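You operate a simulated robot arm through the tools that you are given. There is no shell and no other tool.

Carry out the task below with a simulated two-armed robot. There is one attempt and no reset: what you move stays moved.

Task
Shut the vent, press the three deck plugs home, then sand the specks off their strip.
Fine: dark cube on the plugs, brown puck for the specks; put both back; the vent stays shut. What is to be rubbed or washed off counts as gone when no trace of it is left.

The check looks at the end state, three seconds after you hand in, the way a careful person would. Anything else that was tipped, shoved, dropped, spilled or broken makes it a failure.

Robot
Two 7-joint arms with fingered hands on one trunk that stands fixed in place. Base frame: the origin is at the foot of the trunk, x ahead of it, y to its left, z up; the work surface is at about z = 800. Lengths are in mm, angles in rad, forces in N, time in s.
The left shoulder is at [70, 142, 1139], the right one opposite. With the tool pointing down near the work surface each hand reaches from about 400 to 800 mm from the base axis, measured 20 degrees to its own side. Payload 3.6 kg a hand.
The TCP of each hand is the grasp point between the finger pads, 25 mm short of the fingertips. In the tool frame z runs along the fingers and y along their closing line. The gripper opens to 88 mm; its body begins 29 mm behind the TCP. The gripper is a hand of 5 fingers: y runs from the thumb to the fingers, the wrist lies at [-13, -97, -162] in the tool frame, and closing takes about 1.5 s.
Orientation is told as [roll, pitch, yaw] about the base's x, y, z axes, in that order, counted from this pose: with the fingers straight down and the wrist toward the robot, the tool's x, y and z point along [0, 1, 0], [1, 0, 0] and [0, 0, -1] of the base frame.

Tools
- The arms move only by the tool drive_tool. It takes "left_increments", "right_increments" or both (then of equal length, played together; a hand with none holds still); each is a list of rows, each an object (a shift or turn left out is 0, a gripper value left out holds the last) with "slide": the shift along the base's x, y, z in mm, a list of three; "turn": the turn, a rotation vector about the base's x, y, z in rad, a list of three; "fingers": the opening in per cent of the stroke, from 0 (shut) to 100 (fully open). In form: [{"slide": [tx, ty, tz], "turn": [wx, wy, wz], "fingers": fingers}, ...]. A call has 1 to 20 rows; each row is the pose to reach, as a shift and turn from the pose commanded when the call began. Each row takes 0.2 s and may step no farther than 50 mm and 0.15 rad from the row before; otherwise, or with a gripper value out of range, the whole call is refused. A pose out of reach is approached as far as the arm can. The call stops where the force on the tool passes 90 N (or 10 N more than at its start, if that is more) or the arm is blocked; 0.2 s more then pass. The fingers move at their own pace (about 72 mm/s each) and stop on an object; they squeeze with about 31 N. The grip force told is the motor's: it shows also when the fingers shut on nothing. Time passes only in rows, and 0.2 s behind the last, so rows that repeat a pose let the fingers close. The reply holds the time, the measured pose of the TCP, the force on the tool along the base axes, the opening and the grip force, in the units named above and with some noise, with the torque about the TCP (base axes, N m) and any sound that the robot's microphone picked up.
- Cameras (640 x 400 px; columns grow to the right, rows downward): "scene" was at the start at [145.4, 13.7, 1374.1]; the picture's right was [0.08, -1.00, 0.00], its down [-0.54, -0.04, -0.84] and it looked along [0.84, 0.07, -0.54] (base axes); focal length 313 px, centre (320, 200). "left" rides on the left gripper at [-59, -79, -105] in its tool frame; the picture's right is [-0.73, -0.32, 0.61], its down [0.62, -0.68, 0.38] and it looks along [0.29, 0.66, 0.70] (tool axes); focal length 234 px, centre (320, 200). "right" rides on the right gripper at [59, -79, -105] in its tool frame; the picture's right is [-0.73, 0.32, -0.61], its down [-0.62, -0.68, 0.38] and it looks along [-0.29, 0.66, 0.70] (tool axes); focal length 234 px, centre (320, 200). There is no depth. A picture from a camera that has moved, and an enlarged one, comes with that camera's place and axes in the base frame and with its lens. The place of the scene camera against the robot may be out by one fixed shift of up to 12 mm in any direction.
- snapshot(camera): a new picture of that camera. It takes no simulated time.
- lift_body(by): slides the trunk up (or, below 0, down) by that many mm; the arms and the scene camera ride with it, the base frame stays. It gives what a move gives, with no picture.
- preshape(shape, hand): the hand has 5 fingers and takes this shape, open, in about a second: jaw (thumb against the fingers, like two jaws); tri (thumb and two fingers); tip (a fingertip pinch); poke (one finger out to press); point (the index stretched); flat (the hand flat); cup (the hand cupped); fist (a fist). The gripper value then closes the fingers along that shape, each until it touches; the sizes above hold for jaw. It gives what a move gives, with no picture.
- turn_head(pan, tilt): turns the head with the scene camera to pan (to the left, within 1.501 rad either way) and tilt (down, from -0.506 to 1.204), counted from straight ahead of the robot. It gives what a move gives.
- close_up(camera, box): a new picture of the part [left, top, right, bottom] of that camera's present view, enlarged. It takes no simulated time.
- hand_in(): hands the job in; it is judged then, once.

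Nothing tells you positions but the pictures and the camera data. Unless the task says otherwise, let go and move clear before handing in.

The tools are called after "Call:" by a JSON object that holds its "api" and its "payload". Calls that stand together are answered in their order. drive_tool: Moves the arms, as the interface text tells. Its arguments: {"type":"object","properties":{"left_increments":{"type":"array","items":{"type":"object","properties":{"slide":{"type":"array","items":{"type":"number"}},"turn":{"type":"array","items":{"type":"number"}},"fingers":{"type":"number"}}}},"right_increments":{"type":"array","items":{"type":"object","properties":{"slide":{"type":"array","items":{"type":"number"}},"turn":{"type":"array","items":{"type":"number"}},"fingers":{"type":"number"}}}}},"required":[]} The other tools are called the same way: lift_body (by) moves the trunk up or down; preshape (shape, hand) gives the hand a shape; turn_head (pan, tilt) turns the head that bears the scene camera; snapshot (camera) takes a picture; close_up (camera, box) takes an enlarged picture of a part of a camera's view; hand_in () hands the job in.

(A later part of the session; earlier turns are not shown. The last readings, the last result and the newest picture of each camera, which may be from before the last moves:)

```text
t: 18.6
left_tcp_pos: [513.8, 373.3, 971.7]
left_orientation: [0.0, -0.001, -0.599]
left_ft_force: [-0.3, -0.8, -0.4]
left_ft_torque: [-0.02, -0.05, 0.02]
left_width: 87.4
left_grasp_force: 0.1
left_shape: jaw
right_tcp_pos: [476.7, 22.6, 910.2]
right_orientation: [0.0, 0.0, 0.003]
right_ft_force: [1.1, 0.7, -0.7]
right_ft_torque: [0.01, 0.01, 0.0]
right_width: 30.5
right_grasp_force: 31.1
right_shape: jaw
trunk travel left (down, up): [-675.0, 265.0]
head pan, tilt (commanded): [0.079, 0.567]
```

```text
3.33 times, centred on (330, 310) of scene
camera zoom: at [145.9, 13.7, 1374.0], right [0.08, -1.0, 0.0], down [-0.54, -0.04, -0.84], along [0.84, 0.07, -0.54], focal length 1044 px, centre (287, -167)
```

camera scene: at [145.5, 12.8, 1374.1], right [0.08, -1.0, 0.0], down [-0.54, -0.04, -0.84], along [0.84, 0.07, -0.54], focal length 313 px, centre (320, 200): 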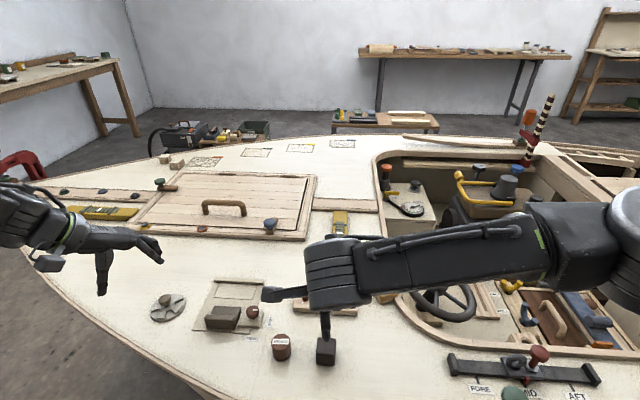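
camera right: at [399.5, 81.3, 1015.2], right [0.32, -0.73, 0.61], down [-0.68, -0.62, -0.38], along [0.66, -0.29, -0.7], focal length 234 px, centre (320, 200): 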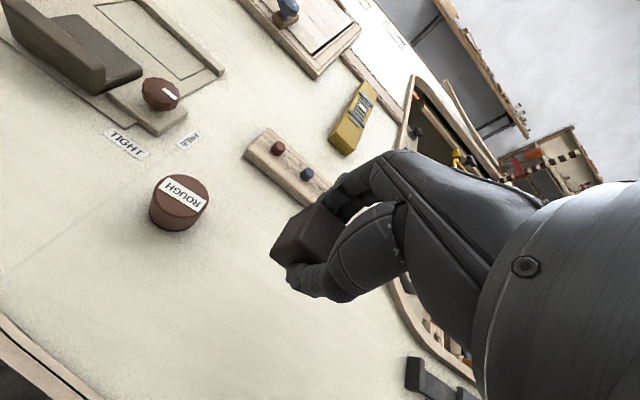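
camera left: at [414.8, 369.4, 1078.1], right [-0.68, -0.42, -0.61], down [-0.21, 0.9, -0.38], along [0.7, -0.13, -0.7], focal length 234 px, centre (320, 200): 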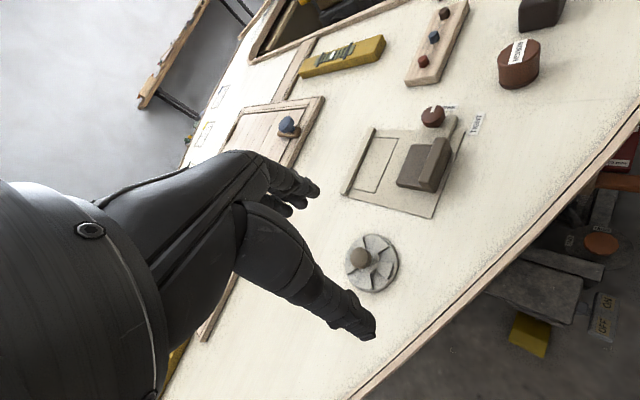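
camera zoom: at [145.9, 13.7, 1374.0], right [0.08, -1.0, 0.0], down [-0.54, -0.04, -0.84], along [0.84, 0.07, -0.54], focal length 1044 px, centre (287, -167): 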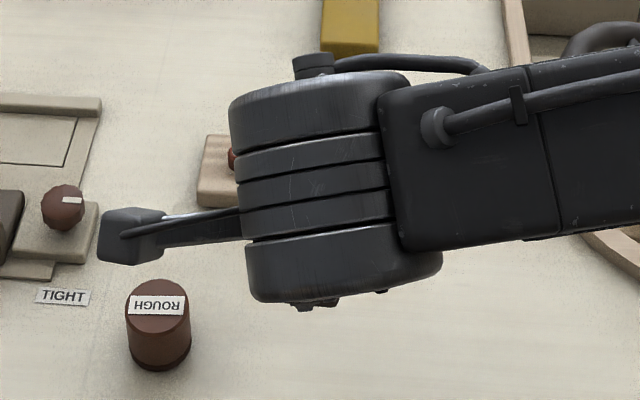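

The cube hangs level with its bottom about 34 mm below the TCP. I'll carry it over the dark plug at (597, −13.5) and stop just above.

Call:
{"api": "drive_tool", "payload": {"right_increments": [{"slide": [40, -12, 0]}, {"slide": [80, -24, 0]}, {"slide": [119, -35.5, 0]}, {"slide": [119, -35.5, -20]}, {"slide": [119, -35.5, -35]}, {"slide": [119, -35.5, -35]}]}}

Call:
{"api": "snapshot", "payload": {"camera": "right"}}

Call:
{"api": "close_up", "payload": {"camera": "left", "box": [380, 0, 560, 110]}}

Call:
{"api": "snapshot", "payload": {"camera": "scene"}}

```text
t: 20.0
left_tcp_pos: [512.8, 373.9, 973.3]
left_orientation: [0.0, -0.001, -0.599]
left_ft_force: [-0.7, 0.2, 0.1]
left_ft_torque: [0.02, 0.03, -0.03]
left_width: 87.8
left_grasp_force: 0.0
left_shape: jaw
right_tcp_pos: [597.2, -10.5, 875.9]
right_orientation: [-0.001, 0.0, 0.002]
right_ft_force: [0.0, 0.7, -0.8]
right_ft_torque: [-0.01, 0.02, 0.02]
right_width: 30.3
right_grasp_force: 30.9
right_shape: jaw
trunk travel left (down, up): [-675.0, 265.0]
head pan, tilt (commanded): [0.079, 0.567]
```

```text
taken
camera right: at [518.7, 47.3, 980.4], right [0.32, -0.73, 0.61], down [-0.68, -0.62, -0.38], along [0.66, -0.29, -0.7], focal length 234 px, centre (320, 200)
```

right: 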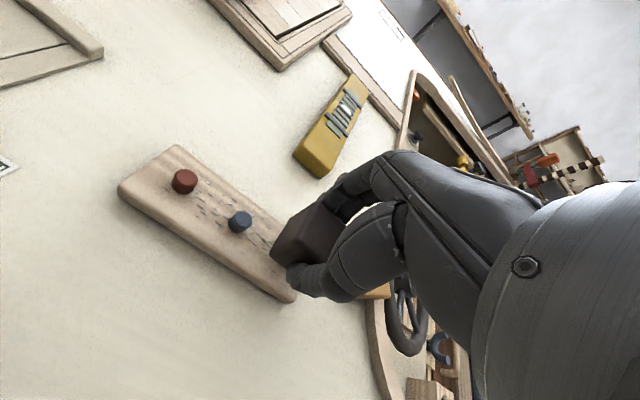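

```text
3.56 times, centred on (470, 55) of left
camera zoom: at [414.1, 369.5, 1078.4], right [-0.68, -0.42, -0.61], down [-0.21, 0.9, -0.38], along [0.71, -0.13, -0.7], focal length 833 px, centre (-213, 716)
```

zoom: 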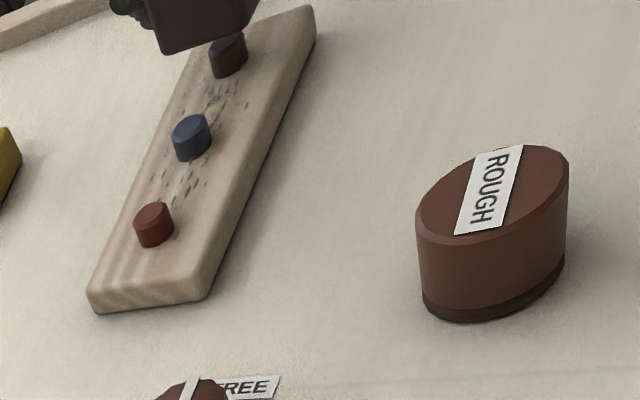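

```text
taken
camera scene: at [145.6, 13.7, 1374.1], right [0.08, -1.0, 0.0], down [-0.54, -0.04, -0.84], along [0.84, 0.07, -0.54], focal length 313 px, centre (320, 200)
```

scene: 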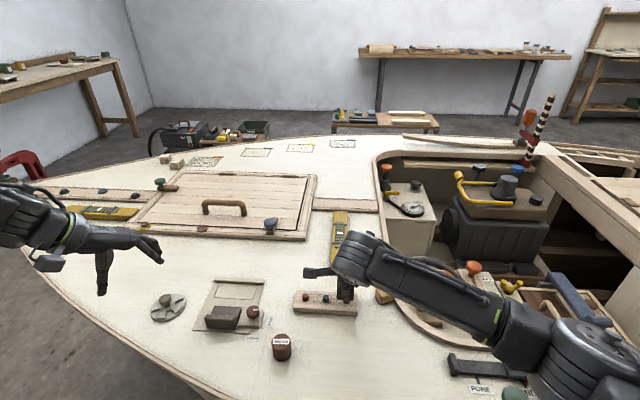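

Both views agree that the cube is over the dark plug, about 14 mm above it. I'll press down slowly and watch the force.

Call:
{"api": "drive_tool", "payload": {"right_increments": [{"slide": [0, 0, -4]}, {"slide": [0, 0, -8]}, {"slide": [0, 0, -11]}, {"slide": [0, 0, -14]}, {"slide": [0, 0, -16]}, {"slide": [0, 0, -16]}]}}

Call:
{"api": "close_up", "payload": {"camera": "left", "box": [380, 0, 560, 110]}}

Call:
{"api": "close_up", "payload": {"camera": "right", "box": [200, 140, 400, 310]}}

```text
t: 21.4
left_tcp_pos: [512.5, 373.4, 973.4]
left_orientation: [-0.001, 0.001, -0.599]
left_ft_force: [0.4, 0.0, 0.6]
left_ft_torque: [-0.01, 0.0, 0.0]
left_width: 87.8
left_grasp_force: 0.0
left_shape: jaw
right_tcp_pos: [596.7, -12.9, 858.4]
right_orientation: [0.001, -0.001, 0.001]
right_ft_force: [0.3, -0.3, 5.1]
right_ft_torque: [-0.01, -0.09, 0.0]
right_width: 30.6
right_grasp_force: 30.9
right_shape: jaw
trunk travel left (down, up): [-675.0, 265.0]
head pan, tilt (commanded): [0.079, 0.567]
```

```text
3.56 times, centred on (470, 55) of left
camera zoom: at [413.7, 369.6, 1078.6], right [-0.68, -0.42, -0.61], down [-0.21, 0.9, -0.38], along [0.71, -0.13, -0.7], focal length 833 px, centre (-213, 716)
```

zoom: 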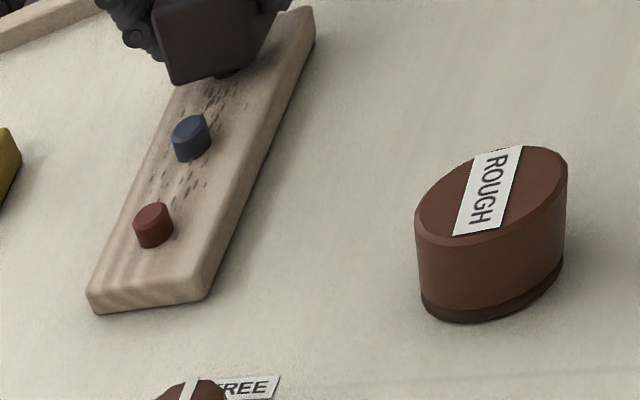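

```text
2.35 times, centred on (300, 225) of right
camera zoom: at [518.8, 45.5, 964.6], right [0.32, -0.73, 0.61], down [-0.68, -0.62, -0.38], along [0.66, -0.29, -0.7], focal length 551 px, centre (367, 141)
```

zoom: 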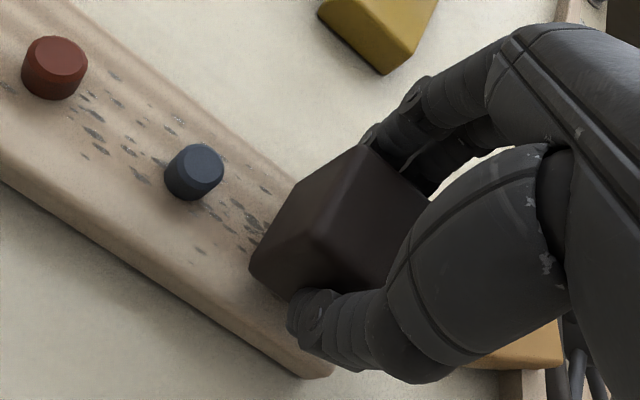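

Contact at about 5 N with the cube on the plug. I'll keep pressing in small steps.

Call:
{"api": "drive_tool", "payload": {"right_increments": [{"slide": [0, 0, -2]}, {"slide": [0, 0, -4]}, {"slide": [0, 0, -6]}, {"slide": [0, 0, -6]}]}}

Call:
{"api": "close_up", "payload": {"camera": "left", "box": [380, 0, 560, 110]}}

Call:
{"api": "close_up", "payload": {"camera": "right", "box": [200, 140, 400, 310]}}

```text
t: 22.4
left_tcp_pos: [512.6, 373.7, 973.7]
left_orientation: [0.001, 0.001, -0.598]
left_ft_force: [0.2, -0.4, 0.9]
left_ft_torque: [-0.01, 0.01, 0.02]
left_width: 87.8
left_grasp_force: 0.0
left_shape: jaw
right_tcp_pos: [595.8, -13.3, 851.6]
right_orientation: [0.001, 0.001, 0.002]
right_ft_force: [1.4, -0.3, 4.3]
right_ft_torque: [0.02, -0.07, 0.02]
right_width: 30.7
right_grasp_force: 31.4
right_shape: jaw
trunk travel left (down, up): [-675.0, 265.0]
head pan, tilt (commanded): [0.079, 0.567]
```

```text
3.56 times, centred on (470, 55) of left
camera zoom: at [413.6, 369.6, 1078.6], right [-0.68, -0.42, -0.61], down [-0.21, 0.9, -0.38], along [0.71, -0.13, -0.7], focal length 833 px, centre (-213, 716)
```

zoom: 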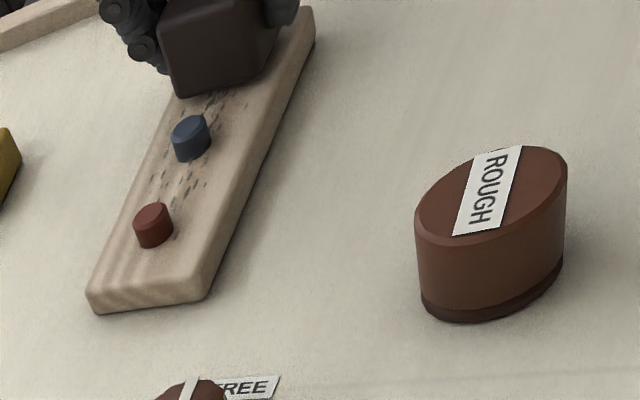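

```text
2.35 times, centred on (300, 225) of right
camera zoom: at [518.5, 45.6, 958.3], right [0.32, -0.73, 0.61], down [-0.68, -0.62, -0.38], along [0.66, -0.29, -0.7], focal length 551 px, centre (367, 141)
```

zoom: 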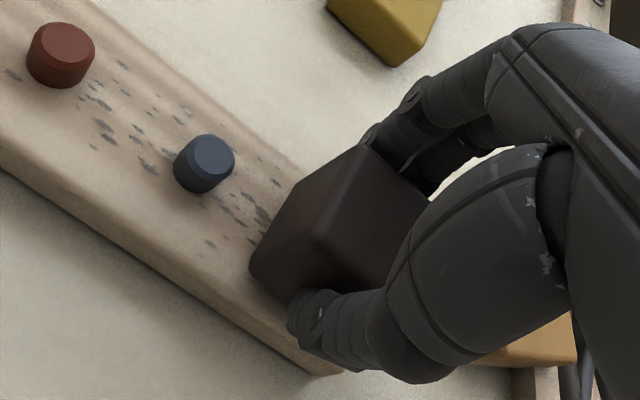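

The plug is sliding in at about 5 N. I'll continue in finer steps until the cube seats on the strip.

Call:
{"api": "drive_tool", "payload": {"right_increments": [{"slide": [0, 0, -1]}, {"slide": [0, 0, -2]}, {"slide": [0, 0, -3]}, {"slide": [0, 0, -3]}]}}

Call:
{"api": "close_up", "payload": {"camera": "left", "box": [380, 0, 560, 110]}}

```text
t: 23.4
left_tcp_pos: [512.1, 374.4, 974.2]
left_orientation: [0.001, -0.001, -0.6]
left_ft_force: [1.2, 0.2, 0.3]
left_ft_torque: [0.0, 0.03, 0.0]
left_width: 87.8
left_grasp_force: 0.0
left_shape: jaw
right_tcp_pos: [596.9, -13.8, 850.1]
right_orientation: [-0.001, -0.002, 0.002]
right_ft_force: [-0.3, -0.1, 3.4]
right_ft_torque: [0.03, -0.03, 0.02]
right_width: 30.8
right_grasp_force: 30.6
right_shape: jaw
trunk travel left (down, up): [-675.0, 265.0]
head pan, tilt (commanded): [0.079, 0.567]
```

```text
3.56 times, centred on (470, 55) of left
camera zoom: at [413.4, 369.7, 1078.6], right [-0.68, -0.42, -0.61], down [-0.21, 0.9, -0.38], along [0.71, -0.13, -0.7], focal length 833 px, centre (-213, 716)
```

zoom: 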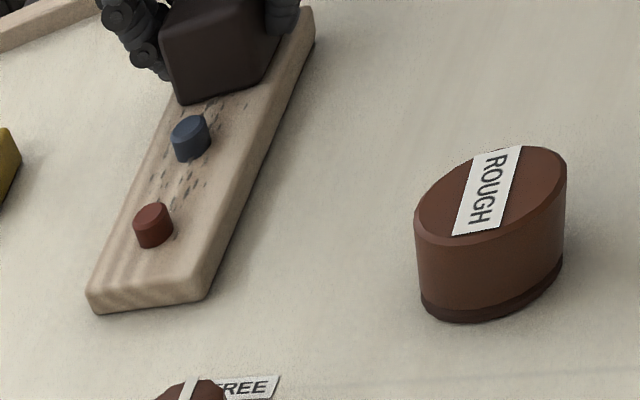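

Call:
{"api": "drive_tool", "payload": {"right_increments": [{"slide": [0, 0, -1]}, {"slide": [0, 0, -2]}, {"slide": [0, 0, -3]}, {"slide": [0, 0, -3]}]}}

Call:
{"api": "close_up", "payload": {"camera": "left", "box": [380, 0, 560, 110]}}

Call:
{"api": "close_up", "payload": {"camera": "right", "box": [200, 140, 400, 310]}}

```text
t: 24.4
left_tcp_pos: [509.8, 374.9, 974.1]
left_orientation: [0.001, -0.003, -0.598]
left_ft_force: [0.0, 0.0, 0.2]
left_ft_torque: [-0.05, -0.03, 0.05]
left_width: 87.7
left_grasp_force: 0.0
left_shape: jaw
right_tcp_pos: [596.7, -13.1, 848.5]
right_orientation: [0.001, -0.003, 0.002]
right_ft_force: [0.7, -0.5, 14.0]
right_ft_torque: [-0.05, -0.13, -0.03]
right_width: 30.7
right_grasp_force: 30.4
right_shape: jaw
trunk travel left (down, up): [-675.0, 265.0]
head pan, tilt (commanded): [0.079, 0.567]
```

```text
3.56 times, centred on (470, 55) of left
camera zoom: at [412.4, 369.4, 1079.3], right [-0.68, -0.42, -0.61], down [-0.21, 0.9, -0.38], along [0.71, -0.13, -0.69], focal length 833 px, centre (-213, 716)
```

zoom: 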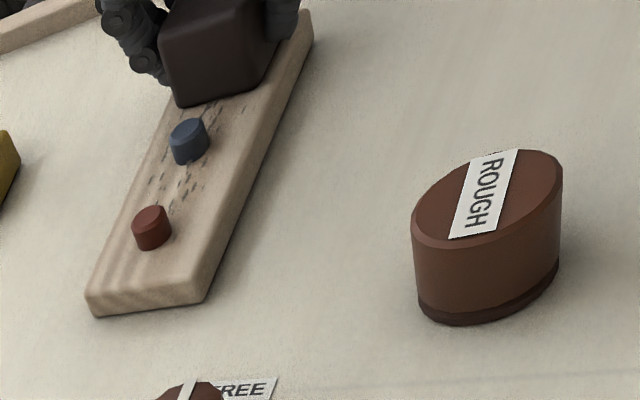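

```text
2.35 times, centred on (300, 225) of right
camera zoom: at [518.0, 45.6, 953.8], right [0.32, -0.73, 0.61], down [-0.68, -0.62, -0.39], along [0.66, -0.29, -0.69], focal length 551 px, centre (367, 141)
```

zoom: 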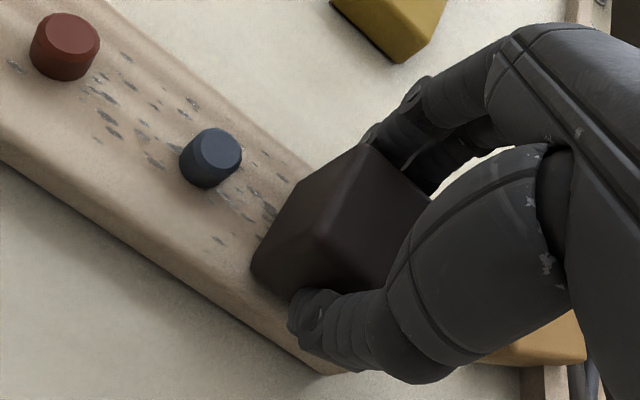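

The force has risen to 14 N, so the cube has reached the strip face or the plug has bottomed. One small firm push, then I'll lift and look.

Call:
{"api": "drive_tool", "payload": {"right_increments": [{"slide": [0, 0, -1]}, {"slide": [0, 0, -2.5]}, {"slide": [0, 0, -2.5]}]}}

Call:
{"api": "drive_tool", "payload": {"right_increments": [{"slide": [0, 0, 10]}, {"slide": [0, 0, 35]}, {"slide": [-40, -10, 55]}, {"slide": [-80, -20, 60]}, {"slide": [-80, -20, 60]}]}}

Call:
{"api": "close_up", "payload": {"camera": "left", "box": [380, 0, 560, 110]}}

Call:
{"api": "snapshot", "payload": {"camera": "right"}}

```text
t: 25.2
left_tcp_pos: [509.7, 373.3, 976.3]
left_orientation: [0.002, -0.001, -0.6]
left_ft_force: [0.1, 0.1, -0.2]
left_ft_torque: [0.02, -0.01, 0.01]
left_width: 87.8
left_grasp_force: 0.1
left_shape: jaw
right_tcp_pos: [595.2, -11.6, 847.3]
right_orientation: [0.002, -0.005, 0.001]
right_ft_force: [4.5, -2.2, 29.0]
right_ft_torque: [-0.04, -0.32, -0.05]
right_width: 32.8
right_grasp_force: 31.3
right_shape: jaw
trunk travel left (down, up): [-675.0, 265.0]
head pan, tilt (commanded): [0.079, 0.567]
```

```text
t: 26.4
left_tcp_pos: [513.0, 373.4, 973.6]
left_orientation: [-0.001, 0.0, -0.599]
left_ft_force: [0.4, -0.5, -0.4]
left_ft_torque: [-0.02, 0.02, -0.01]
left_width: 87.8
left_grasp_force: 0.1
left_shape: jaw
right_tcp_pos: [517.9, -34.0, 903.9]
right_orientation: [0.0, 0.002, -0.002]
right_ft_force: [0.3, 0.3, -1.2]
right_ft_torque: [0.02, -0.04, 0.0]
right_width: 32.0
right_grasp_force: 31.3
right_shape: jaw
trunk travel left (down, up): [-675.0, 265.0]
head pan, tilt (commanded): [0.079, 0.567]
```

```text
3.56 times, centred on (470, 55) of left
camera zoom: at [414.4, 369.8, 1078.1], right [-0.68, -0.42, -0.61], down [-0.21, 0.9, -0.38], along [0.71, -0.13, -0.7], focal length 833 px, centre (-213, 716)
```

zoom: 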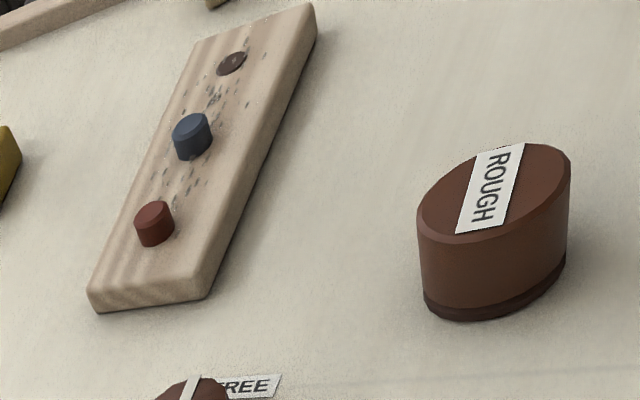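

```text
taken
camera right: at [439.5, 25.0, 1009.6], right [0.32, -0.73, 0.61], down [-0.68, -0.62, -0.38], along [0.66, -0.29, -0.7], focal length 234 px, centre (320, 200)
```

right: 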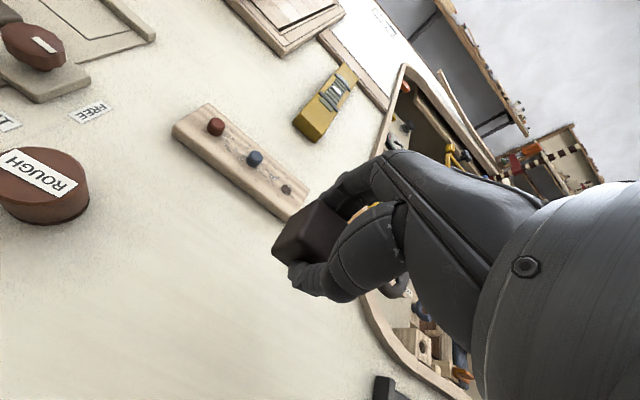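

The dark plug looks flush. I'll check it and the cube in the grip more closely before doing the next one.

Call:
{"api": "close_up", "payload": {"camera": "right", "box": [160, 90, 320, 230]}}

Call:
{"api": "close_up", "payload": {"camera": "right", "box": [240, 160, 420, 320]}}

Call:
{"api": "close_up", "payload": {"camera": "left", "box": [400, 0, 480, 60]}}

```text
2.86 times, centred on (240, 160) of right
camera zoom: at [439.5, 25.0, 1009.6], right [0.32, -0.73, 0.61], down [-0.68, -0.62, -0.38], along [0.66, -0.29, -0.7], focal length 669 px, centre (549, 314)
```

zoom: 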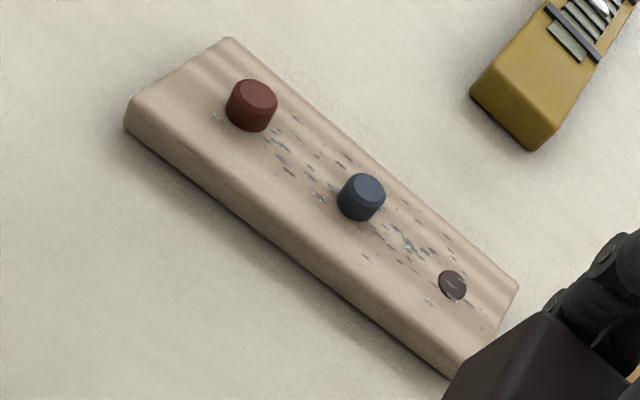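

```text
2.50 times, centred on (330, 240) of right
camera zoom: at [439.5, 25.0, 1009.6], right [0.32, -0.73, 0.61], down [-0.68, -0.62, -0.38], along [0.66, -0.29, -0.7], focal length 585 px, centre (295, 100)
```

zoom: 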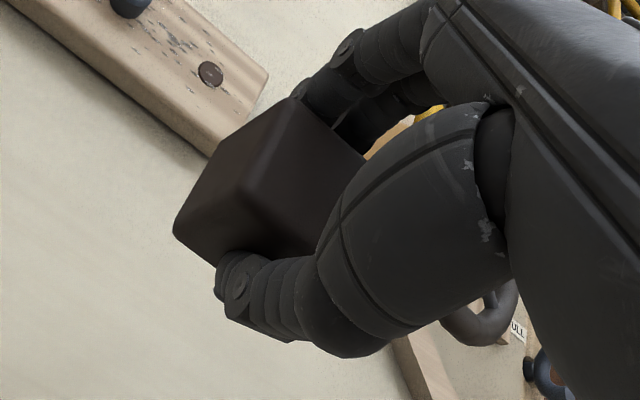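

```text
6.67 times, centred on (440, 30) of left
camera zoom: at [414.4, 369.8, 1078.1], right [-0.68, -0.42, -0.61], down [-0.21, 0.9, -0.38], along [0.71, -0.13, -0.7], focal length 1561 px, centre (-480, 1333)
```

zoom: 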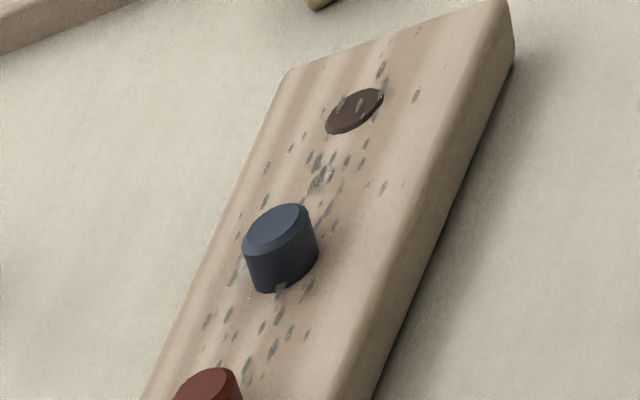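

The dark plug is home. The blue plug at (597, 30) is next.

Call:
{"api": "drive_tool", "payload": {"right_increments": [{"slide": [27, 21, 0]}, {"slide": [54, 43, 0]}, {"slide": [80, 64, 0]}, {"slide": [80, 64, -15]}, {"slide": [80, 64, -30]}, {"slide": [80, 64, -30]}]}}

Call:
{"api": "close_up", "payload": {"camera": "left", "box": [380, 0, 560, 110]}}

Call:
{"api": "close_up", "payload": {"camera": "right", "box": [200, 140, 400, 310]}}

```text
t: 27.8
left_tcp_pos: [512.5, 373.9, 973.5]
left_orientation: [0.001, -0.001, -0.597]
left_ft_force: [0.3, -0.8, 0.0]
left_ft_torque: [-0.01, -0.01, 0.01]
left_width: 87.5
left_grasp_force: 0.1
left_shape: jaw
right_tcp_pos: [597.8, 30.9, 875.4]
right_orientation: [0.002, 0.0, 0.004]
right_ft_force: [1.0, 0.3, 0.4]
right_ft_torque: [-0.03, -0.01, 0.01]
right_width: 32.2
right_grasp_force: 30.9
right_shape: jaw
trunk travel left (down, up): [-675.0, 265.0]
head pan, tilt (commanded): [0.079, 0.567]
```

```text
3.56 times, centred on (470, 55) of left
camera zoom: at [414.0, 369.7, 1078.4], right [-0.68, -0.42, -0.61], down [-0.21, 0.9, -0.38], along [0.71, -0.13, -0.7], focal length 833 px, centre (-213, 716)
```

zoom: 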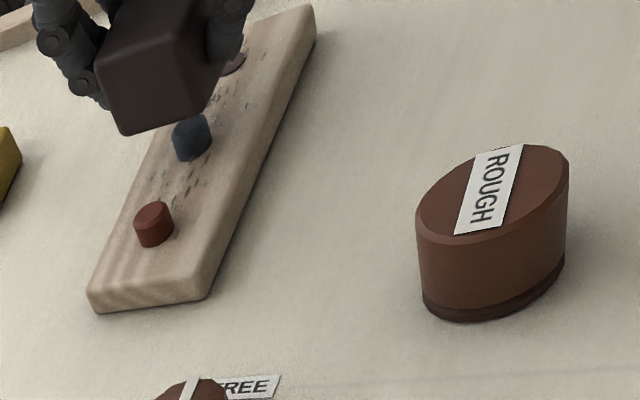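

```text
2.35 times, centred on (300, 225) of right
camera zoom: at [519.4, 88.9, 980.0], right [0.32, -0.73, 0.61], down [-0.68, -0.62, -0.38], along [0.66, -0.29, -0.7], focal length 551 px, centre (367, 141)
```

zoom: 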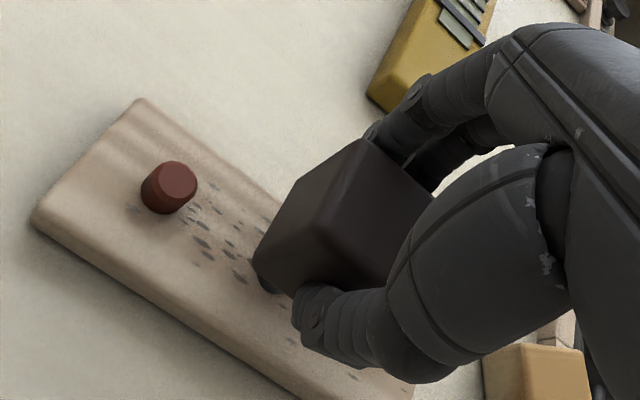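

The cube is lined up over the blue plug. Pressing it down in steps.

Call:
{"api": "drive_tool", "payload": {"right_increments": [{"slide": [0, 1.5, -5]}, {"slide": [0, 1.5, -10]}, {"slide": [0, 1.5, -13]}, {"slide": [0, 1.5, -16]}, {"slide": [0, 1.5, -18]}, {"slide": [0, 1.5, -20]}, {"slide": [0, 1.5, -22]}, {"slide": [0, 1.5, -24]}, {"slide": [0, 1.5, -24]}]}}

Call:
{"api": "close_up", "payload": {"camera": "left", "box": [380, 0, 560, 110]}}

Call:
{"api": "close_up", "payload": {"camera": "right", "box": [200, 140, 400, 310]}}

```text
t: 29.8
left_tcp_pos: [511.9, 375.3, 974.2]
left_orientation: [0.001, 0.001, -0.598]
left_ft_force: [-0.4, -0.6, 0.2]
left_ft_torque: [-0.02, 0.0, 0.0]
left_width: 87.7
left_grasp_force: 0.1
left_shape: jaw
right_tcp_pos: [597.5, 31.6, 850.5]
right_orientation: [0.0, -0.001, 0.001]
right_ft_force: [0.9, 0.0, 4.4]
right_ft_torque: [0.04, -0.05, 0.01]
right_width: 32.3
right_grasp_force: 30.9
right_shape: jaw
trunk travel left (down, up): [-675.0, 265.0]
head pan, tilt (commanded): [0.079, 0.567]
```

```text
3.56 times, centred on (470, 55) of left
camera zoom: at [413.6, 369.6, 1078.6], right [-0.68, -0.42, -0.61], down [-0.21, 0.9, -0.38], along [0.71, -0.13, -0.7], focal length 833 px, centre (-213, 716)
```

zoom: 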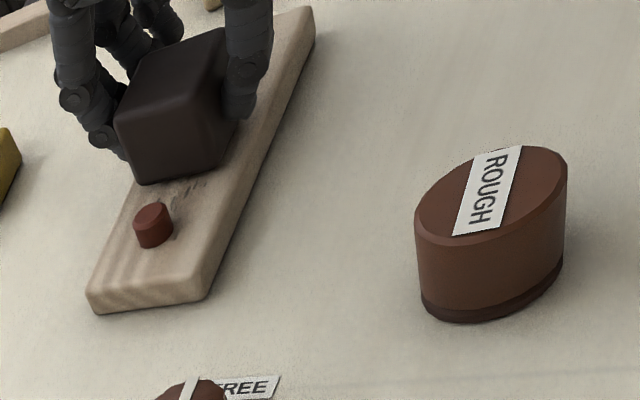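

```text
2.35 times, centred on (300, 225) of right
camera zoom: at [518.5, 90.4, 956.4], right [0.32, -0.73, 0.61], down [-0.68, -0.62, -0.38], along [0.66, -0.29, -0.7], focal length 551 px, centre (367, 141)
```

zoom: 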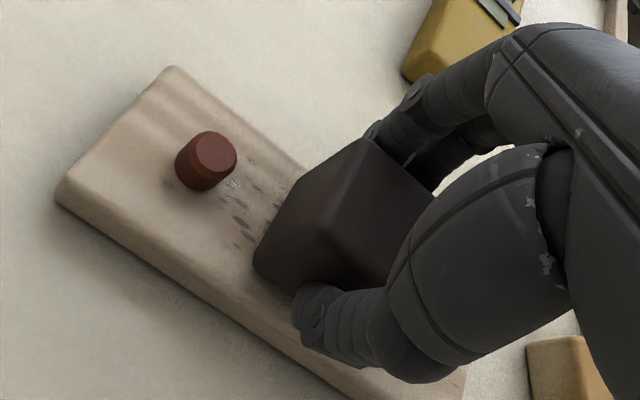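

Still about 4 N, so the plug is moving. I'll push a few more millimetres until the cube seats.

Call:
{"api": "drive_tool", "payload": {"right_increments": [{"slide": [0, 0, -1]}, {"slide": [0, 0, -2]}, {"slide": [0, 0, -3]}, {"slide": [0, 0, -3]}]}}

Call:
{"api": "close_up", "payload": {"camera": "left", "box": [380, 0, 560, 110]}}

```text
t: 30.8
left_tcp_pos: [512.2, 373.2, 974.3]
left_orientation: [0.001, 0.0, -0.599]
left_ft_force: [-0.4, 0.9, -0.2]
left_ft_torque: [0.01, -0.01, 0.0]
left_width: 88.0
left_grasp_force: 0.0
left_shape: jaw
right_tcp_pos: [596.5, 32.0, 848.5]
right_orientation: [-0.001, -0.002, 0.0]
right_ft_force: [0.4, -0.8, 9.4]
right_ft_torque: [0.02, -0.19, -0.02]
right_width: 32.4
right_grasp_force: 31.0
right_shape: jaw
trunk travel left (down, up): [-675.0, 265.0]
head pan, tilt (commanded): [0.079, 0.567]
```

```text
3.56 times, centred on (470, 55) of left
camera zoom: at [412.8, 369.4, 1079.1], right [-0.68, -0.42, -0.61], down [-0.21, 0.9, -0.38], along [0.71, -0.13, -0.7], focal length 833 px, centre (-213, 716)
```

zoom: 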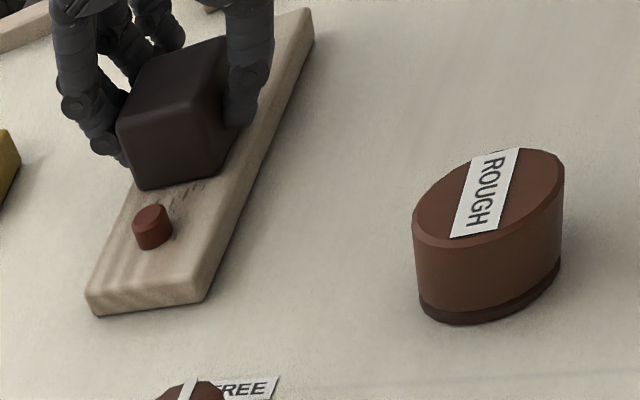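

Call:
{"api": "drive_tool", "payload": {"right_increments": [{"slide": [0, 0, -1]}, {"slide": [0, 0, -2]}, {"slide": [0, 0, -2]}]}}

Call:
{"api": "close_up", "payload": {"camera": "left", "box": [380, 0, 560, 110]}}

```text
t: 31.6
left_tcp_pos: [510.2, 373.3, 974.6]
left_orientation: [0.001, -0.001, -0.598]
left_ft_force: [-0.2, -0.4, 0.0]
left_ft_torque: [-0.04, -0.03, -0.02]
left_width: 87.6
left_grasp_force: 0.1
left_shape: jaw
right_tcp_pos: [596.6, 32.6, 848.4]
right_orientation: [0.0, -0.004, 0.001]
right_ft_force: [2.0, -1.0, 19.6]
right_ft_torque: [-0.02, -0.3, -0.01]
right_width: 32.3
right_grasp_force: 30.8
right_shape: jaw
trunk travel left (down, up): [-675.0, 265.0]
head pan, tilt (commanded): [0.079, 0.567]
```

```text
3.56 times, centred on (470, 55) of left
camera zoom: at [411.7, 369.3, 1079.7], right [-0.67, -0.42, -0.61], down [-0.21, 0.9, -0.38], along [0.71, -0.13, -0.69], focal length 833 px, centre (-213, 716)
```

zoom: 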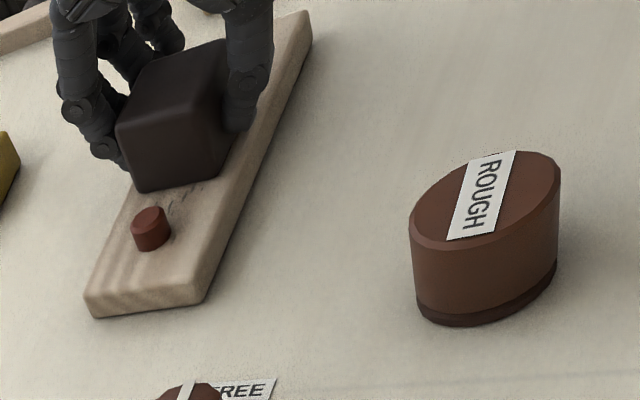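

The cube seated at 20 N. I'll lift and check the blue plug.

Call:
{"api": "drive_tool", "payload": {"right_increments": [{"slide": [0, 0, 10]}, {"slide": [0, 0, 35]}, {"slide": [-40, -20, 55]}, {"slide": [-80, -40, 60]}, {"slide": [-80, -40, 60]}]}}

Call:
{"api": "close_up", "payload": {"camera": "left", "box": [400, 0, 480, 60]}}

Call:
{"api": "close_up", "payload": {"camera": "right", "box": [160, 90, 320, 230]}}

Call:
{"api": "close_up", "payload": {"camera": "right", "box": [240, 160, 420, 320]}}

```text
t: 32.8
left_tcp_pos: [512.1, 373.9, 973.1]
left_orientation: [-0.001, 0.0, -0.6]
left_ft_force: [-0.5, 0.1, -0.4]
left_ft_torque: [0.0, -0.02, -0.01]
left_width: 87.6
left_grasp_force: 0.1
left_shape: jaw
right_tcp_pos: [517.9, -8.6, 905.3]
right_orientation: [-0.001, 0.003, -0.001]
right_ft_force: [-0.4, 0.8, -0.6]
right_ft_torque: [0.01, -0.02, -0.02]
right_width: 32.3
right_grasp_force: 30.4
right_shape: jaw
trunk travel left (down, up): [-675.0, 265.0]
head pan, tilt (commanded): [0.079, 0.567]
```

```text
6.67 times, centred on (440, 30) of left
camera zoom: at [414.5, 370.1, 1078.0], right [-0.68, -0.42, -0.61], down [-0.21, 0.9, -0.38], along [0.71, -0.13, -0.7], focal length 1561 px, centre (-480, 1333)
```

zoom: 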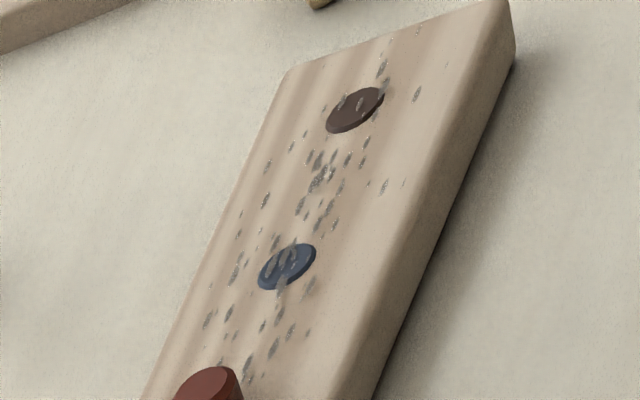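

```text
2.86 times, centred on (240, 160) of right
camera zoom: at [439.5, 50.5, 1010.8], right [0.32, -0.73, 0.61], down [-0.68, -0.62, -0.38], along [0.66, -0.29, -0.7], focal length 669 px, centre (549, 314)
```

zoom: 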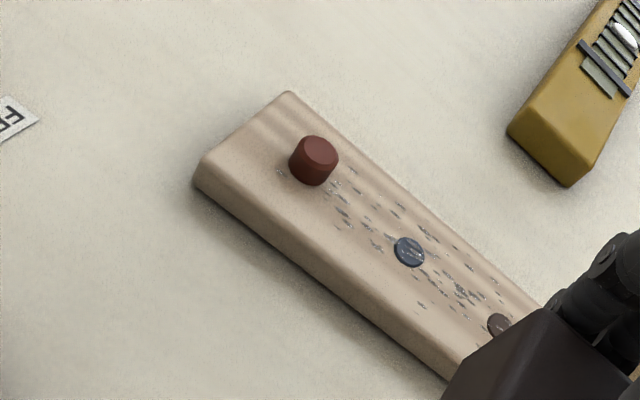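

```text
2.50 times, centred on (330, 240) of right
camera zoom: at [439.5, 50.5, 1010.8], right [0.32, -0.73, 0.61], down [-0.68, -0.62, -0.38], along [0.66, -0.29, -0.7], focal length 585 px, centre (295, 100)
```

zoom: 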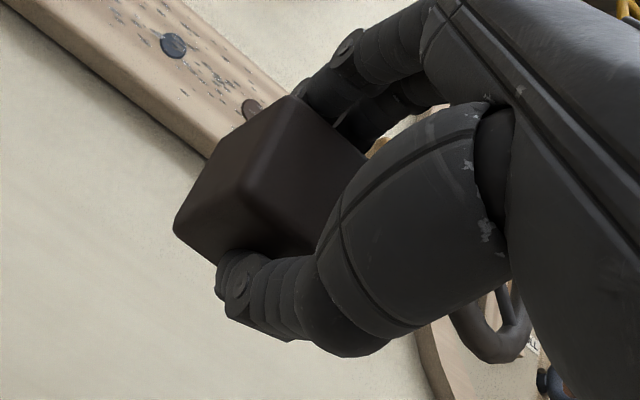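

Blue is flush too. Now the red plug at (597, 74.5).

Call:
{"api": "drive_tool", "payload": {"right_increments": [{"slide": [27, 28, 0]}, {"slide": [54, 56, 0]}, {"slide": [80, 83.5, 0]}, {"slide": [80, 83.5, -15]}, {"slide": [80, 83.5, -30]}, {"slide": [80, 83.5, -30]}]}}

Call:
{"api": "close_up", "payload": {"camera": "left", "box": [380, 0, 560, 110]}}

Call:
{"api": "close_up", "payload": {"camera": "right", "box": [200, 140, 400, 310]}}

```text
t: 34.2
left_tcp_pos: [512.2, 374.2, 973.5]
left_orientation: [-0.001, -0.001, -0.599]
left_ft_force: [-0.2, -0.5, 0.4]
left_ft_torque: [0.0, 0.02, 0.02]
left_width: 87.8
left_grasp_force: 0.0
left_shape: jaw
right_tcp_pos: [599.1, 75.4, 874.6]
right_orientation: [-0.001, 0.001, 0.002]
right_ft_force: [-0.3, 0.3, -1.0]
right_ft_torque: [-0.03, -0.02, 0.0]
right_width: 32.5
right_grasp_force: 31.2
right_shape: jaw
trunk travel left (down, up): [-675.0, 265.0]
head pan, tilt (commanded): [0.079, 0.567]
```

```text
3.56 times, centred on (470, 55) of left
camera zoom: at [414.0, 369.8, 1078.3], right [-0.68, -0.42, -0.61], down [-0.21, 0.9, -0.38], along [0.71, -0.13, -0.7], focal length 833 px, centre (-213, 716)
```

zoom: 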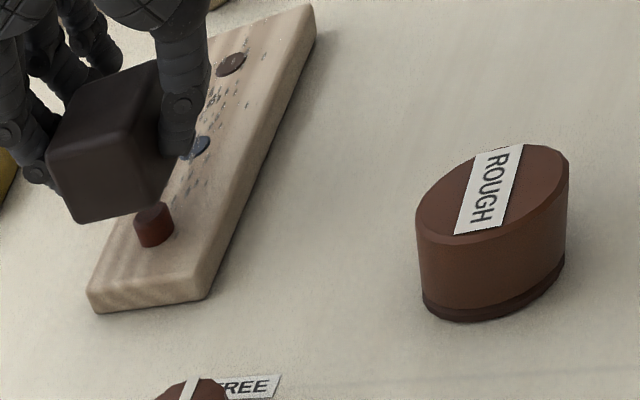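

```text
2.35 times, centred on (300, 225) of right
camera zoom: at [520.6, 134.4, 981.0], right [0.32, -0.73, 0.61], down [-0.68, -0.62, -0.38], along [0.66, -0.29, -0.7], focal length 551 px, centre (367, 141)
```

zoom: 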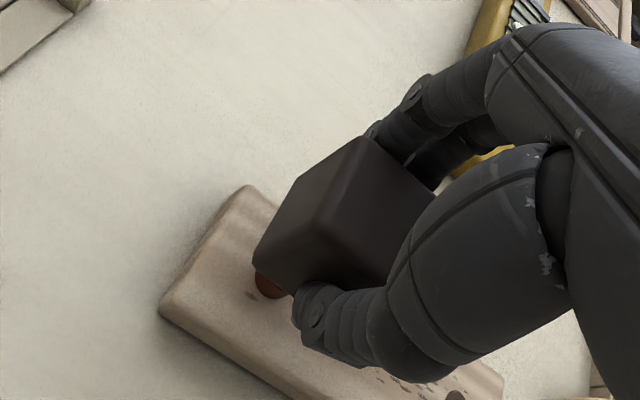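

Call:
{"api": "drive_tool", "payload": {"right_increments": [{"slide": [-0.5, -1.5, -5]}, {"slide": [-0.5, -1.5, -10]}, {"slide": [-0.5, -1.5, -13]}, {"slide": [-0.5, -1.5, -16]}, {"slide": [-0.5, -1.5, -18]}, {"slide": [-0.5, -1.5, -20]}, {"slide": [-0.5, -1.5, -22]}, {"slide": [-0.5, -1.5, -24]}, {"slide": [-0.5, -1.5, -26]}, {"slide": [-0.5, -1.5, -26]}]}}

Call:
{"api": "close_up", "payload": {"camera": "left", "box": [380, 0, 560, 110]}}

Call:
{"api": "close_up", "payload": {"camera": "right", "box": [200, 140, 400, 310]}}

```text
t: 36.4
left_tcp_pos: [512.1, 372.8, 974.4]
left_orientation: [0.001, 0.001, -0.599]
left_ft_force: [0.3, 0.2, 0.3]
left_ft_torque: [-0.01, 0.02, 0.02]
left_width: 87.4
left_grasp_force: 0.0
left_shape: jaw
right_tcp_pos: [598.0, 74.5, 848.7]
right_orientation: [0.001, -0.001, 0.002]
right_ft_force: [1.7, -1.8, 4.2]
right_ft_torque: [0.01, -0.04, -0.01]
right_width: 32.2
right_grasp_force: 30.8
right_shape: jaw
trunk travel left (down, up): [-675.0, 265.0]
head pan, tilt (commanded): [0.079, 0.567]
```

```text
3.56 times, centred on (470, 55) of left
camera zoom: at [413.4, 369.4, 1078.7], right [-0.68, -0.42, -0.61], down [-0.21, 0.9, -0.38], along [0.71, -0.13, -0.7], focal length 833 px, centre (-213, 716)
```

zoom: 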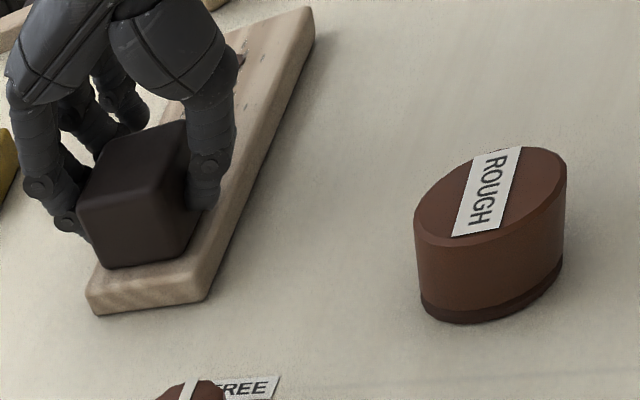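

```text
2.35 times, centred on (300, 225) of right
camera zoom: at [517.9, 133.0, 954.8], right [0.32, -0.73, 0.61], down [-0.68, -0.62, -0.38], along [0.66, -0.29, -0.7], focal length 551 px, centre (367, 141)
```

zoom: 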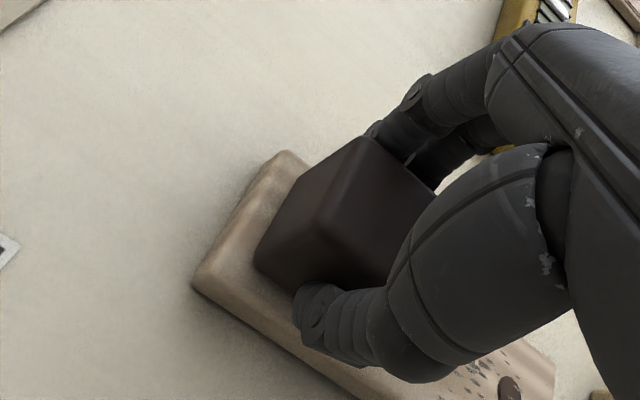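

Call:
{"api": "drive_tool", "payload": {"right_increments": [{"slide": [0, 0, -1]}, {"slide": [0, 0, -2]}, {"slide": [0, 0, -3]}, {"slide": [0, 0, -3]}]}}

```text
t: 37.4
left_tcp_pos: [511.5, 373.2, 974.5]
left_orientation: [-0.001, 0.0, -0.6]
left_ft_force: [1.0, 0.2, 0.5]
left_ft_torque: [0.01, -0.02, -0.05]
left_width: 87.5
left_grasp_force: 0.0
left_shape: jaw
right_tcp_pos: [595.5, 74.4, 848.3]
right_orientation: [0.001, -0.002, 0.001]
right_ft_force: [2.1, 0.4, 10.3]
right_ft_torque: [-0.02, -0.24, 0.0]
right_width: 32.2
right_grasp_force: 31.4
right_shape: jaw
trunk travel left (down, up): [-675.0, 265.0]
head pan, tilt (commanded): [0.079, 0.567]
```

Force is at 10 N. One last small push as with the others, then I'll lift clear and inspect all three.

Call:
{"api": "drive_tool", "payload": {"right_increments": [{"slide": [0, 0, -1]}, {"slide": [0, 0, -2]}, {"slide": [0, 0, -2]}]}}

Call:
{"api": "drive_tool", "payload": {"right_increments": [{"slide": [0, 0, 10]}, {"slide": [0, 0, 35]}, {"slide": [-40, -20, 58]}, {"slide": [-80, -40, 60]}, {"slide": [-119, -52, 60]}, {"slide": [-119, -52, 60]}]}}

Call:
{"api": "close_up", "payload": {"camera": "left", "box": [390, 0, 490, 90]}}

Call:
{"api": "snapshot", "payload": {"camera": "right"}}

Call:
{"api": "close_up", "payload": {"camera": "scene", "box": [280, 280, 370, 330]}}

```text
t: 38.2
left_tcp_pos: [509.8, 373.1, 975.3]
left_orientation: [0.003, -0.001, -0.6]
left_ft_force: [-1.3, -0.2, -0.7]
left_ft_torque: [-0.01, 0.02, 0.01]
left_width: 87.9
left_grasp_force: 0.1
left_shape: jaw
right_tcp_pos: [596.4, 74.3, 848.0]
right_orientation: [0.003, -0.004, 0.001]
right_ft_force: [2.7, -0.1, 19.7]
right_ft_torque: [0.0, -0.3, 0.04]
right_width: 32.6
right_grasp_force: 31.2
right_shape: jaw
trunk travel left (down, up): [-675.0, 265.0]
head pan, tilt (commanded): [0.079, 0.567]
```

```text
refused: row 3 steps farther than a row can; nothing moved
```

```text
4.44 times, centred on (440, 45) of left
camera zoom: at [411.8, 369.4, 1079.6], right [-0.67, -0.42, -0.61], down [-0.21, 0.9, -0.38], along [0.71, -0.13, -0.69], focal length 1041 px, centre (-213, 889)
```

zoom: 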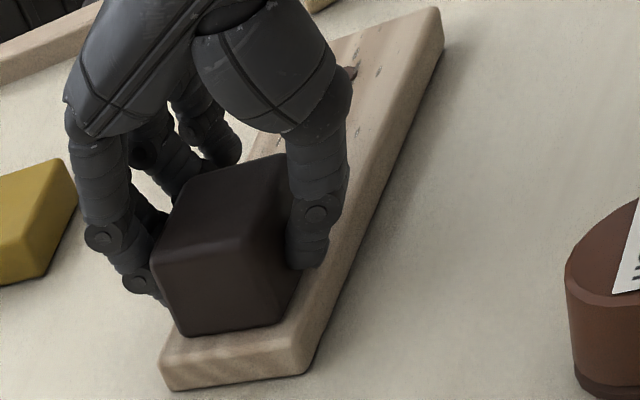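

```text
taken
camera right: at [516.8, 133.3, 952.1], right [0.32, -0.73, 0.61], down [-0.68, -0.62, -0.39], along [0.66, -0.29, -0.69], focal length 234 px, centre (320, 200)
```

right: 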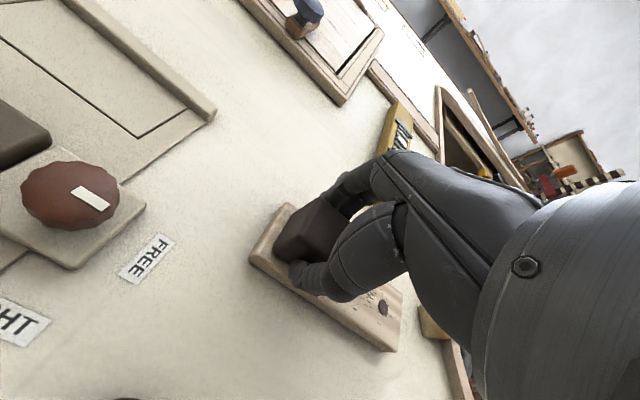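

```text
7.11 times, centred on (325, 305) of scene
camera zoom: at [142.6, 13.6, 1374.6], right [0.08, -1.0, 0.0], down [-0.53, -0.04, -0.84], along [0.84, 0.07, -0.54], focal length 2227 px, centre (284, -547)
```

zoom: 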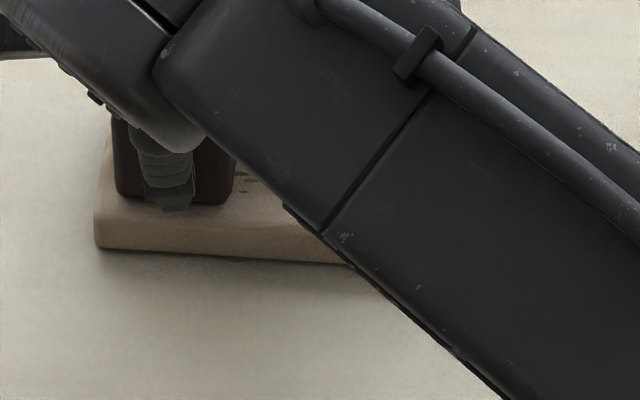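

The lift row was too long and was refused, so nothing moved. I'll lift with shorter rows back over the cube's home spot.

Call:
{"api": "drive_tool", "payload": {"right_increments": [{"slide": [0, 0, 10]}, {"slide": [0, 0, 35]}, {"slide": [-30, -14, 58]}, {"slide": [-65, -28, 60]}, {"slide": [-95, -42, 60]}, {"slide": [-118.5, -52, 60]}, {"slide": [-118.5, -52, 60]}]}}

Call:
{"api": "close_up", "payload": {"camera": "left", "box": [390, 0, 490, 90]}}

Call:
{"api": "close_up", "payload": {"camera": "right", "box": [200, 100, 400, 300]}}

Call:
{"api": "snapshot", "payload": {"camera": "left"}}

```text
t: 39.8
left_tcp_pos: [513.4, 373.3, 972.2]
left_orientation: [0.002, 0.0, -0.599]
left_ft_force: [-0.4, -1.3, -0.4]
left_ft_torque: [-0.03, 0.02, -0.02]
left_width: 87.7
left_grasp_force: 0.1
left_shape: jaw
right_tcp_pos: [479.7, 20.4, 904.2]
right_orientation: [0.002, 0.001, 0.002]
right_ft_force: [-0.4, 0.5, -0.9]
right_ft_torque: [0.02, -0.03, 0.03]
right_width: 32.2
right_grasp_force: 31.1
right_shape: jaw
trunk travel left (down, up): [-675.0, 265.0]
head pan, tilt (commanded): [0.079, 0.567]
```

```text
4.44 times, centred on (440, 45) of left
camera zoom: at [414.3, 369.8, 1078.2], right [-0.68, -0.42, -0.61], down [-0.21, 0.9, -0.38], along [0.71, -0.13, -0.7], focal length 1041 px, centre (-213, 889)
```

zoom: 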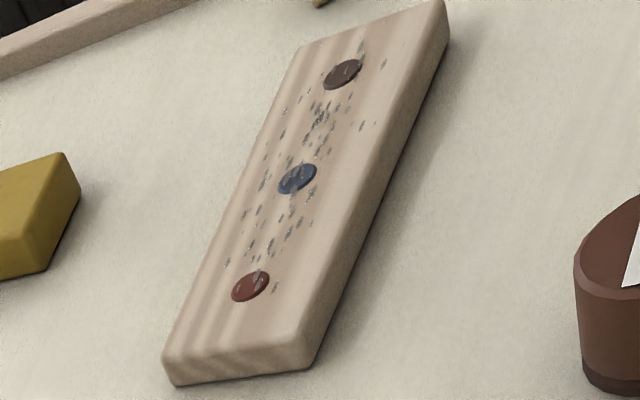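

```text
2.00 times, centred on (300, 200) of right
camera zoom: at [400.6, 78.8, 1010.5], right [0.32, -0.73, 0.61], down [-0.68, -0.62, -0.38], along [0.66, -0.29, -0.7], focal length 468 px, centre (360, 200)
```

zoom: 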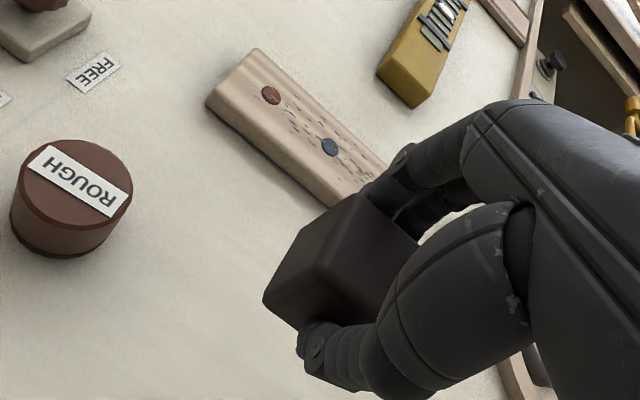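

```text
taken
camera left: at [414.3, 369.8, 1078.2], right [-0.68, -0.42, -0.61], down [-0.21, 0.9, -0.38], along [0.71, -0.13, -0.7], focal length 234 px, centre (320, 200)
```

left: 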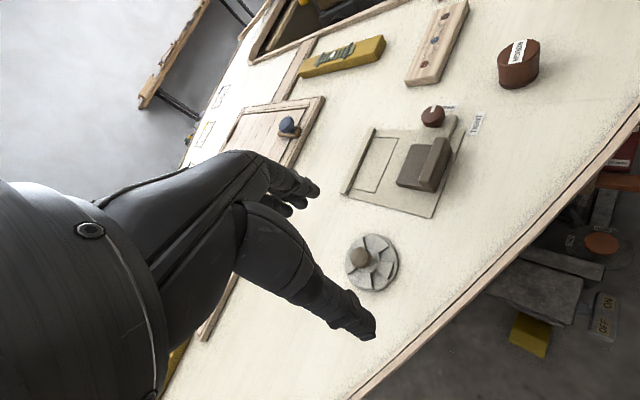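

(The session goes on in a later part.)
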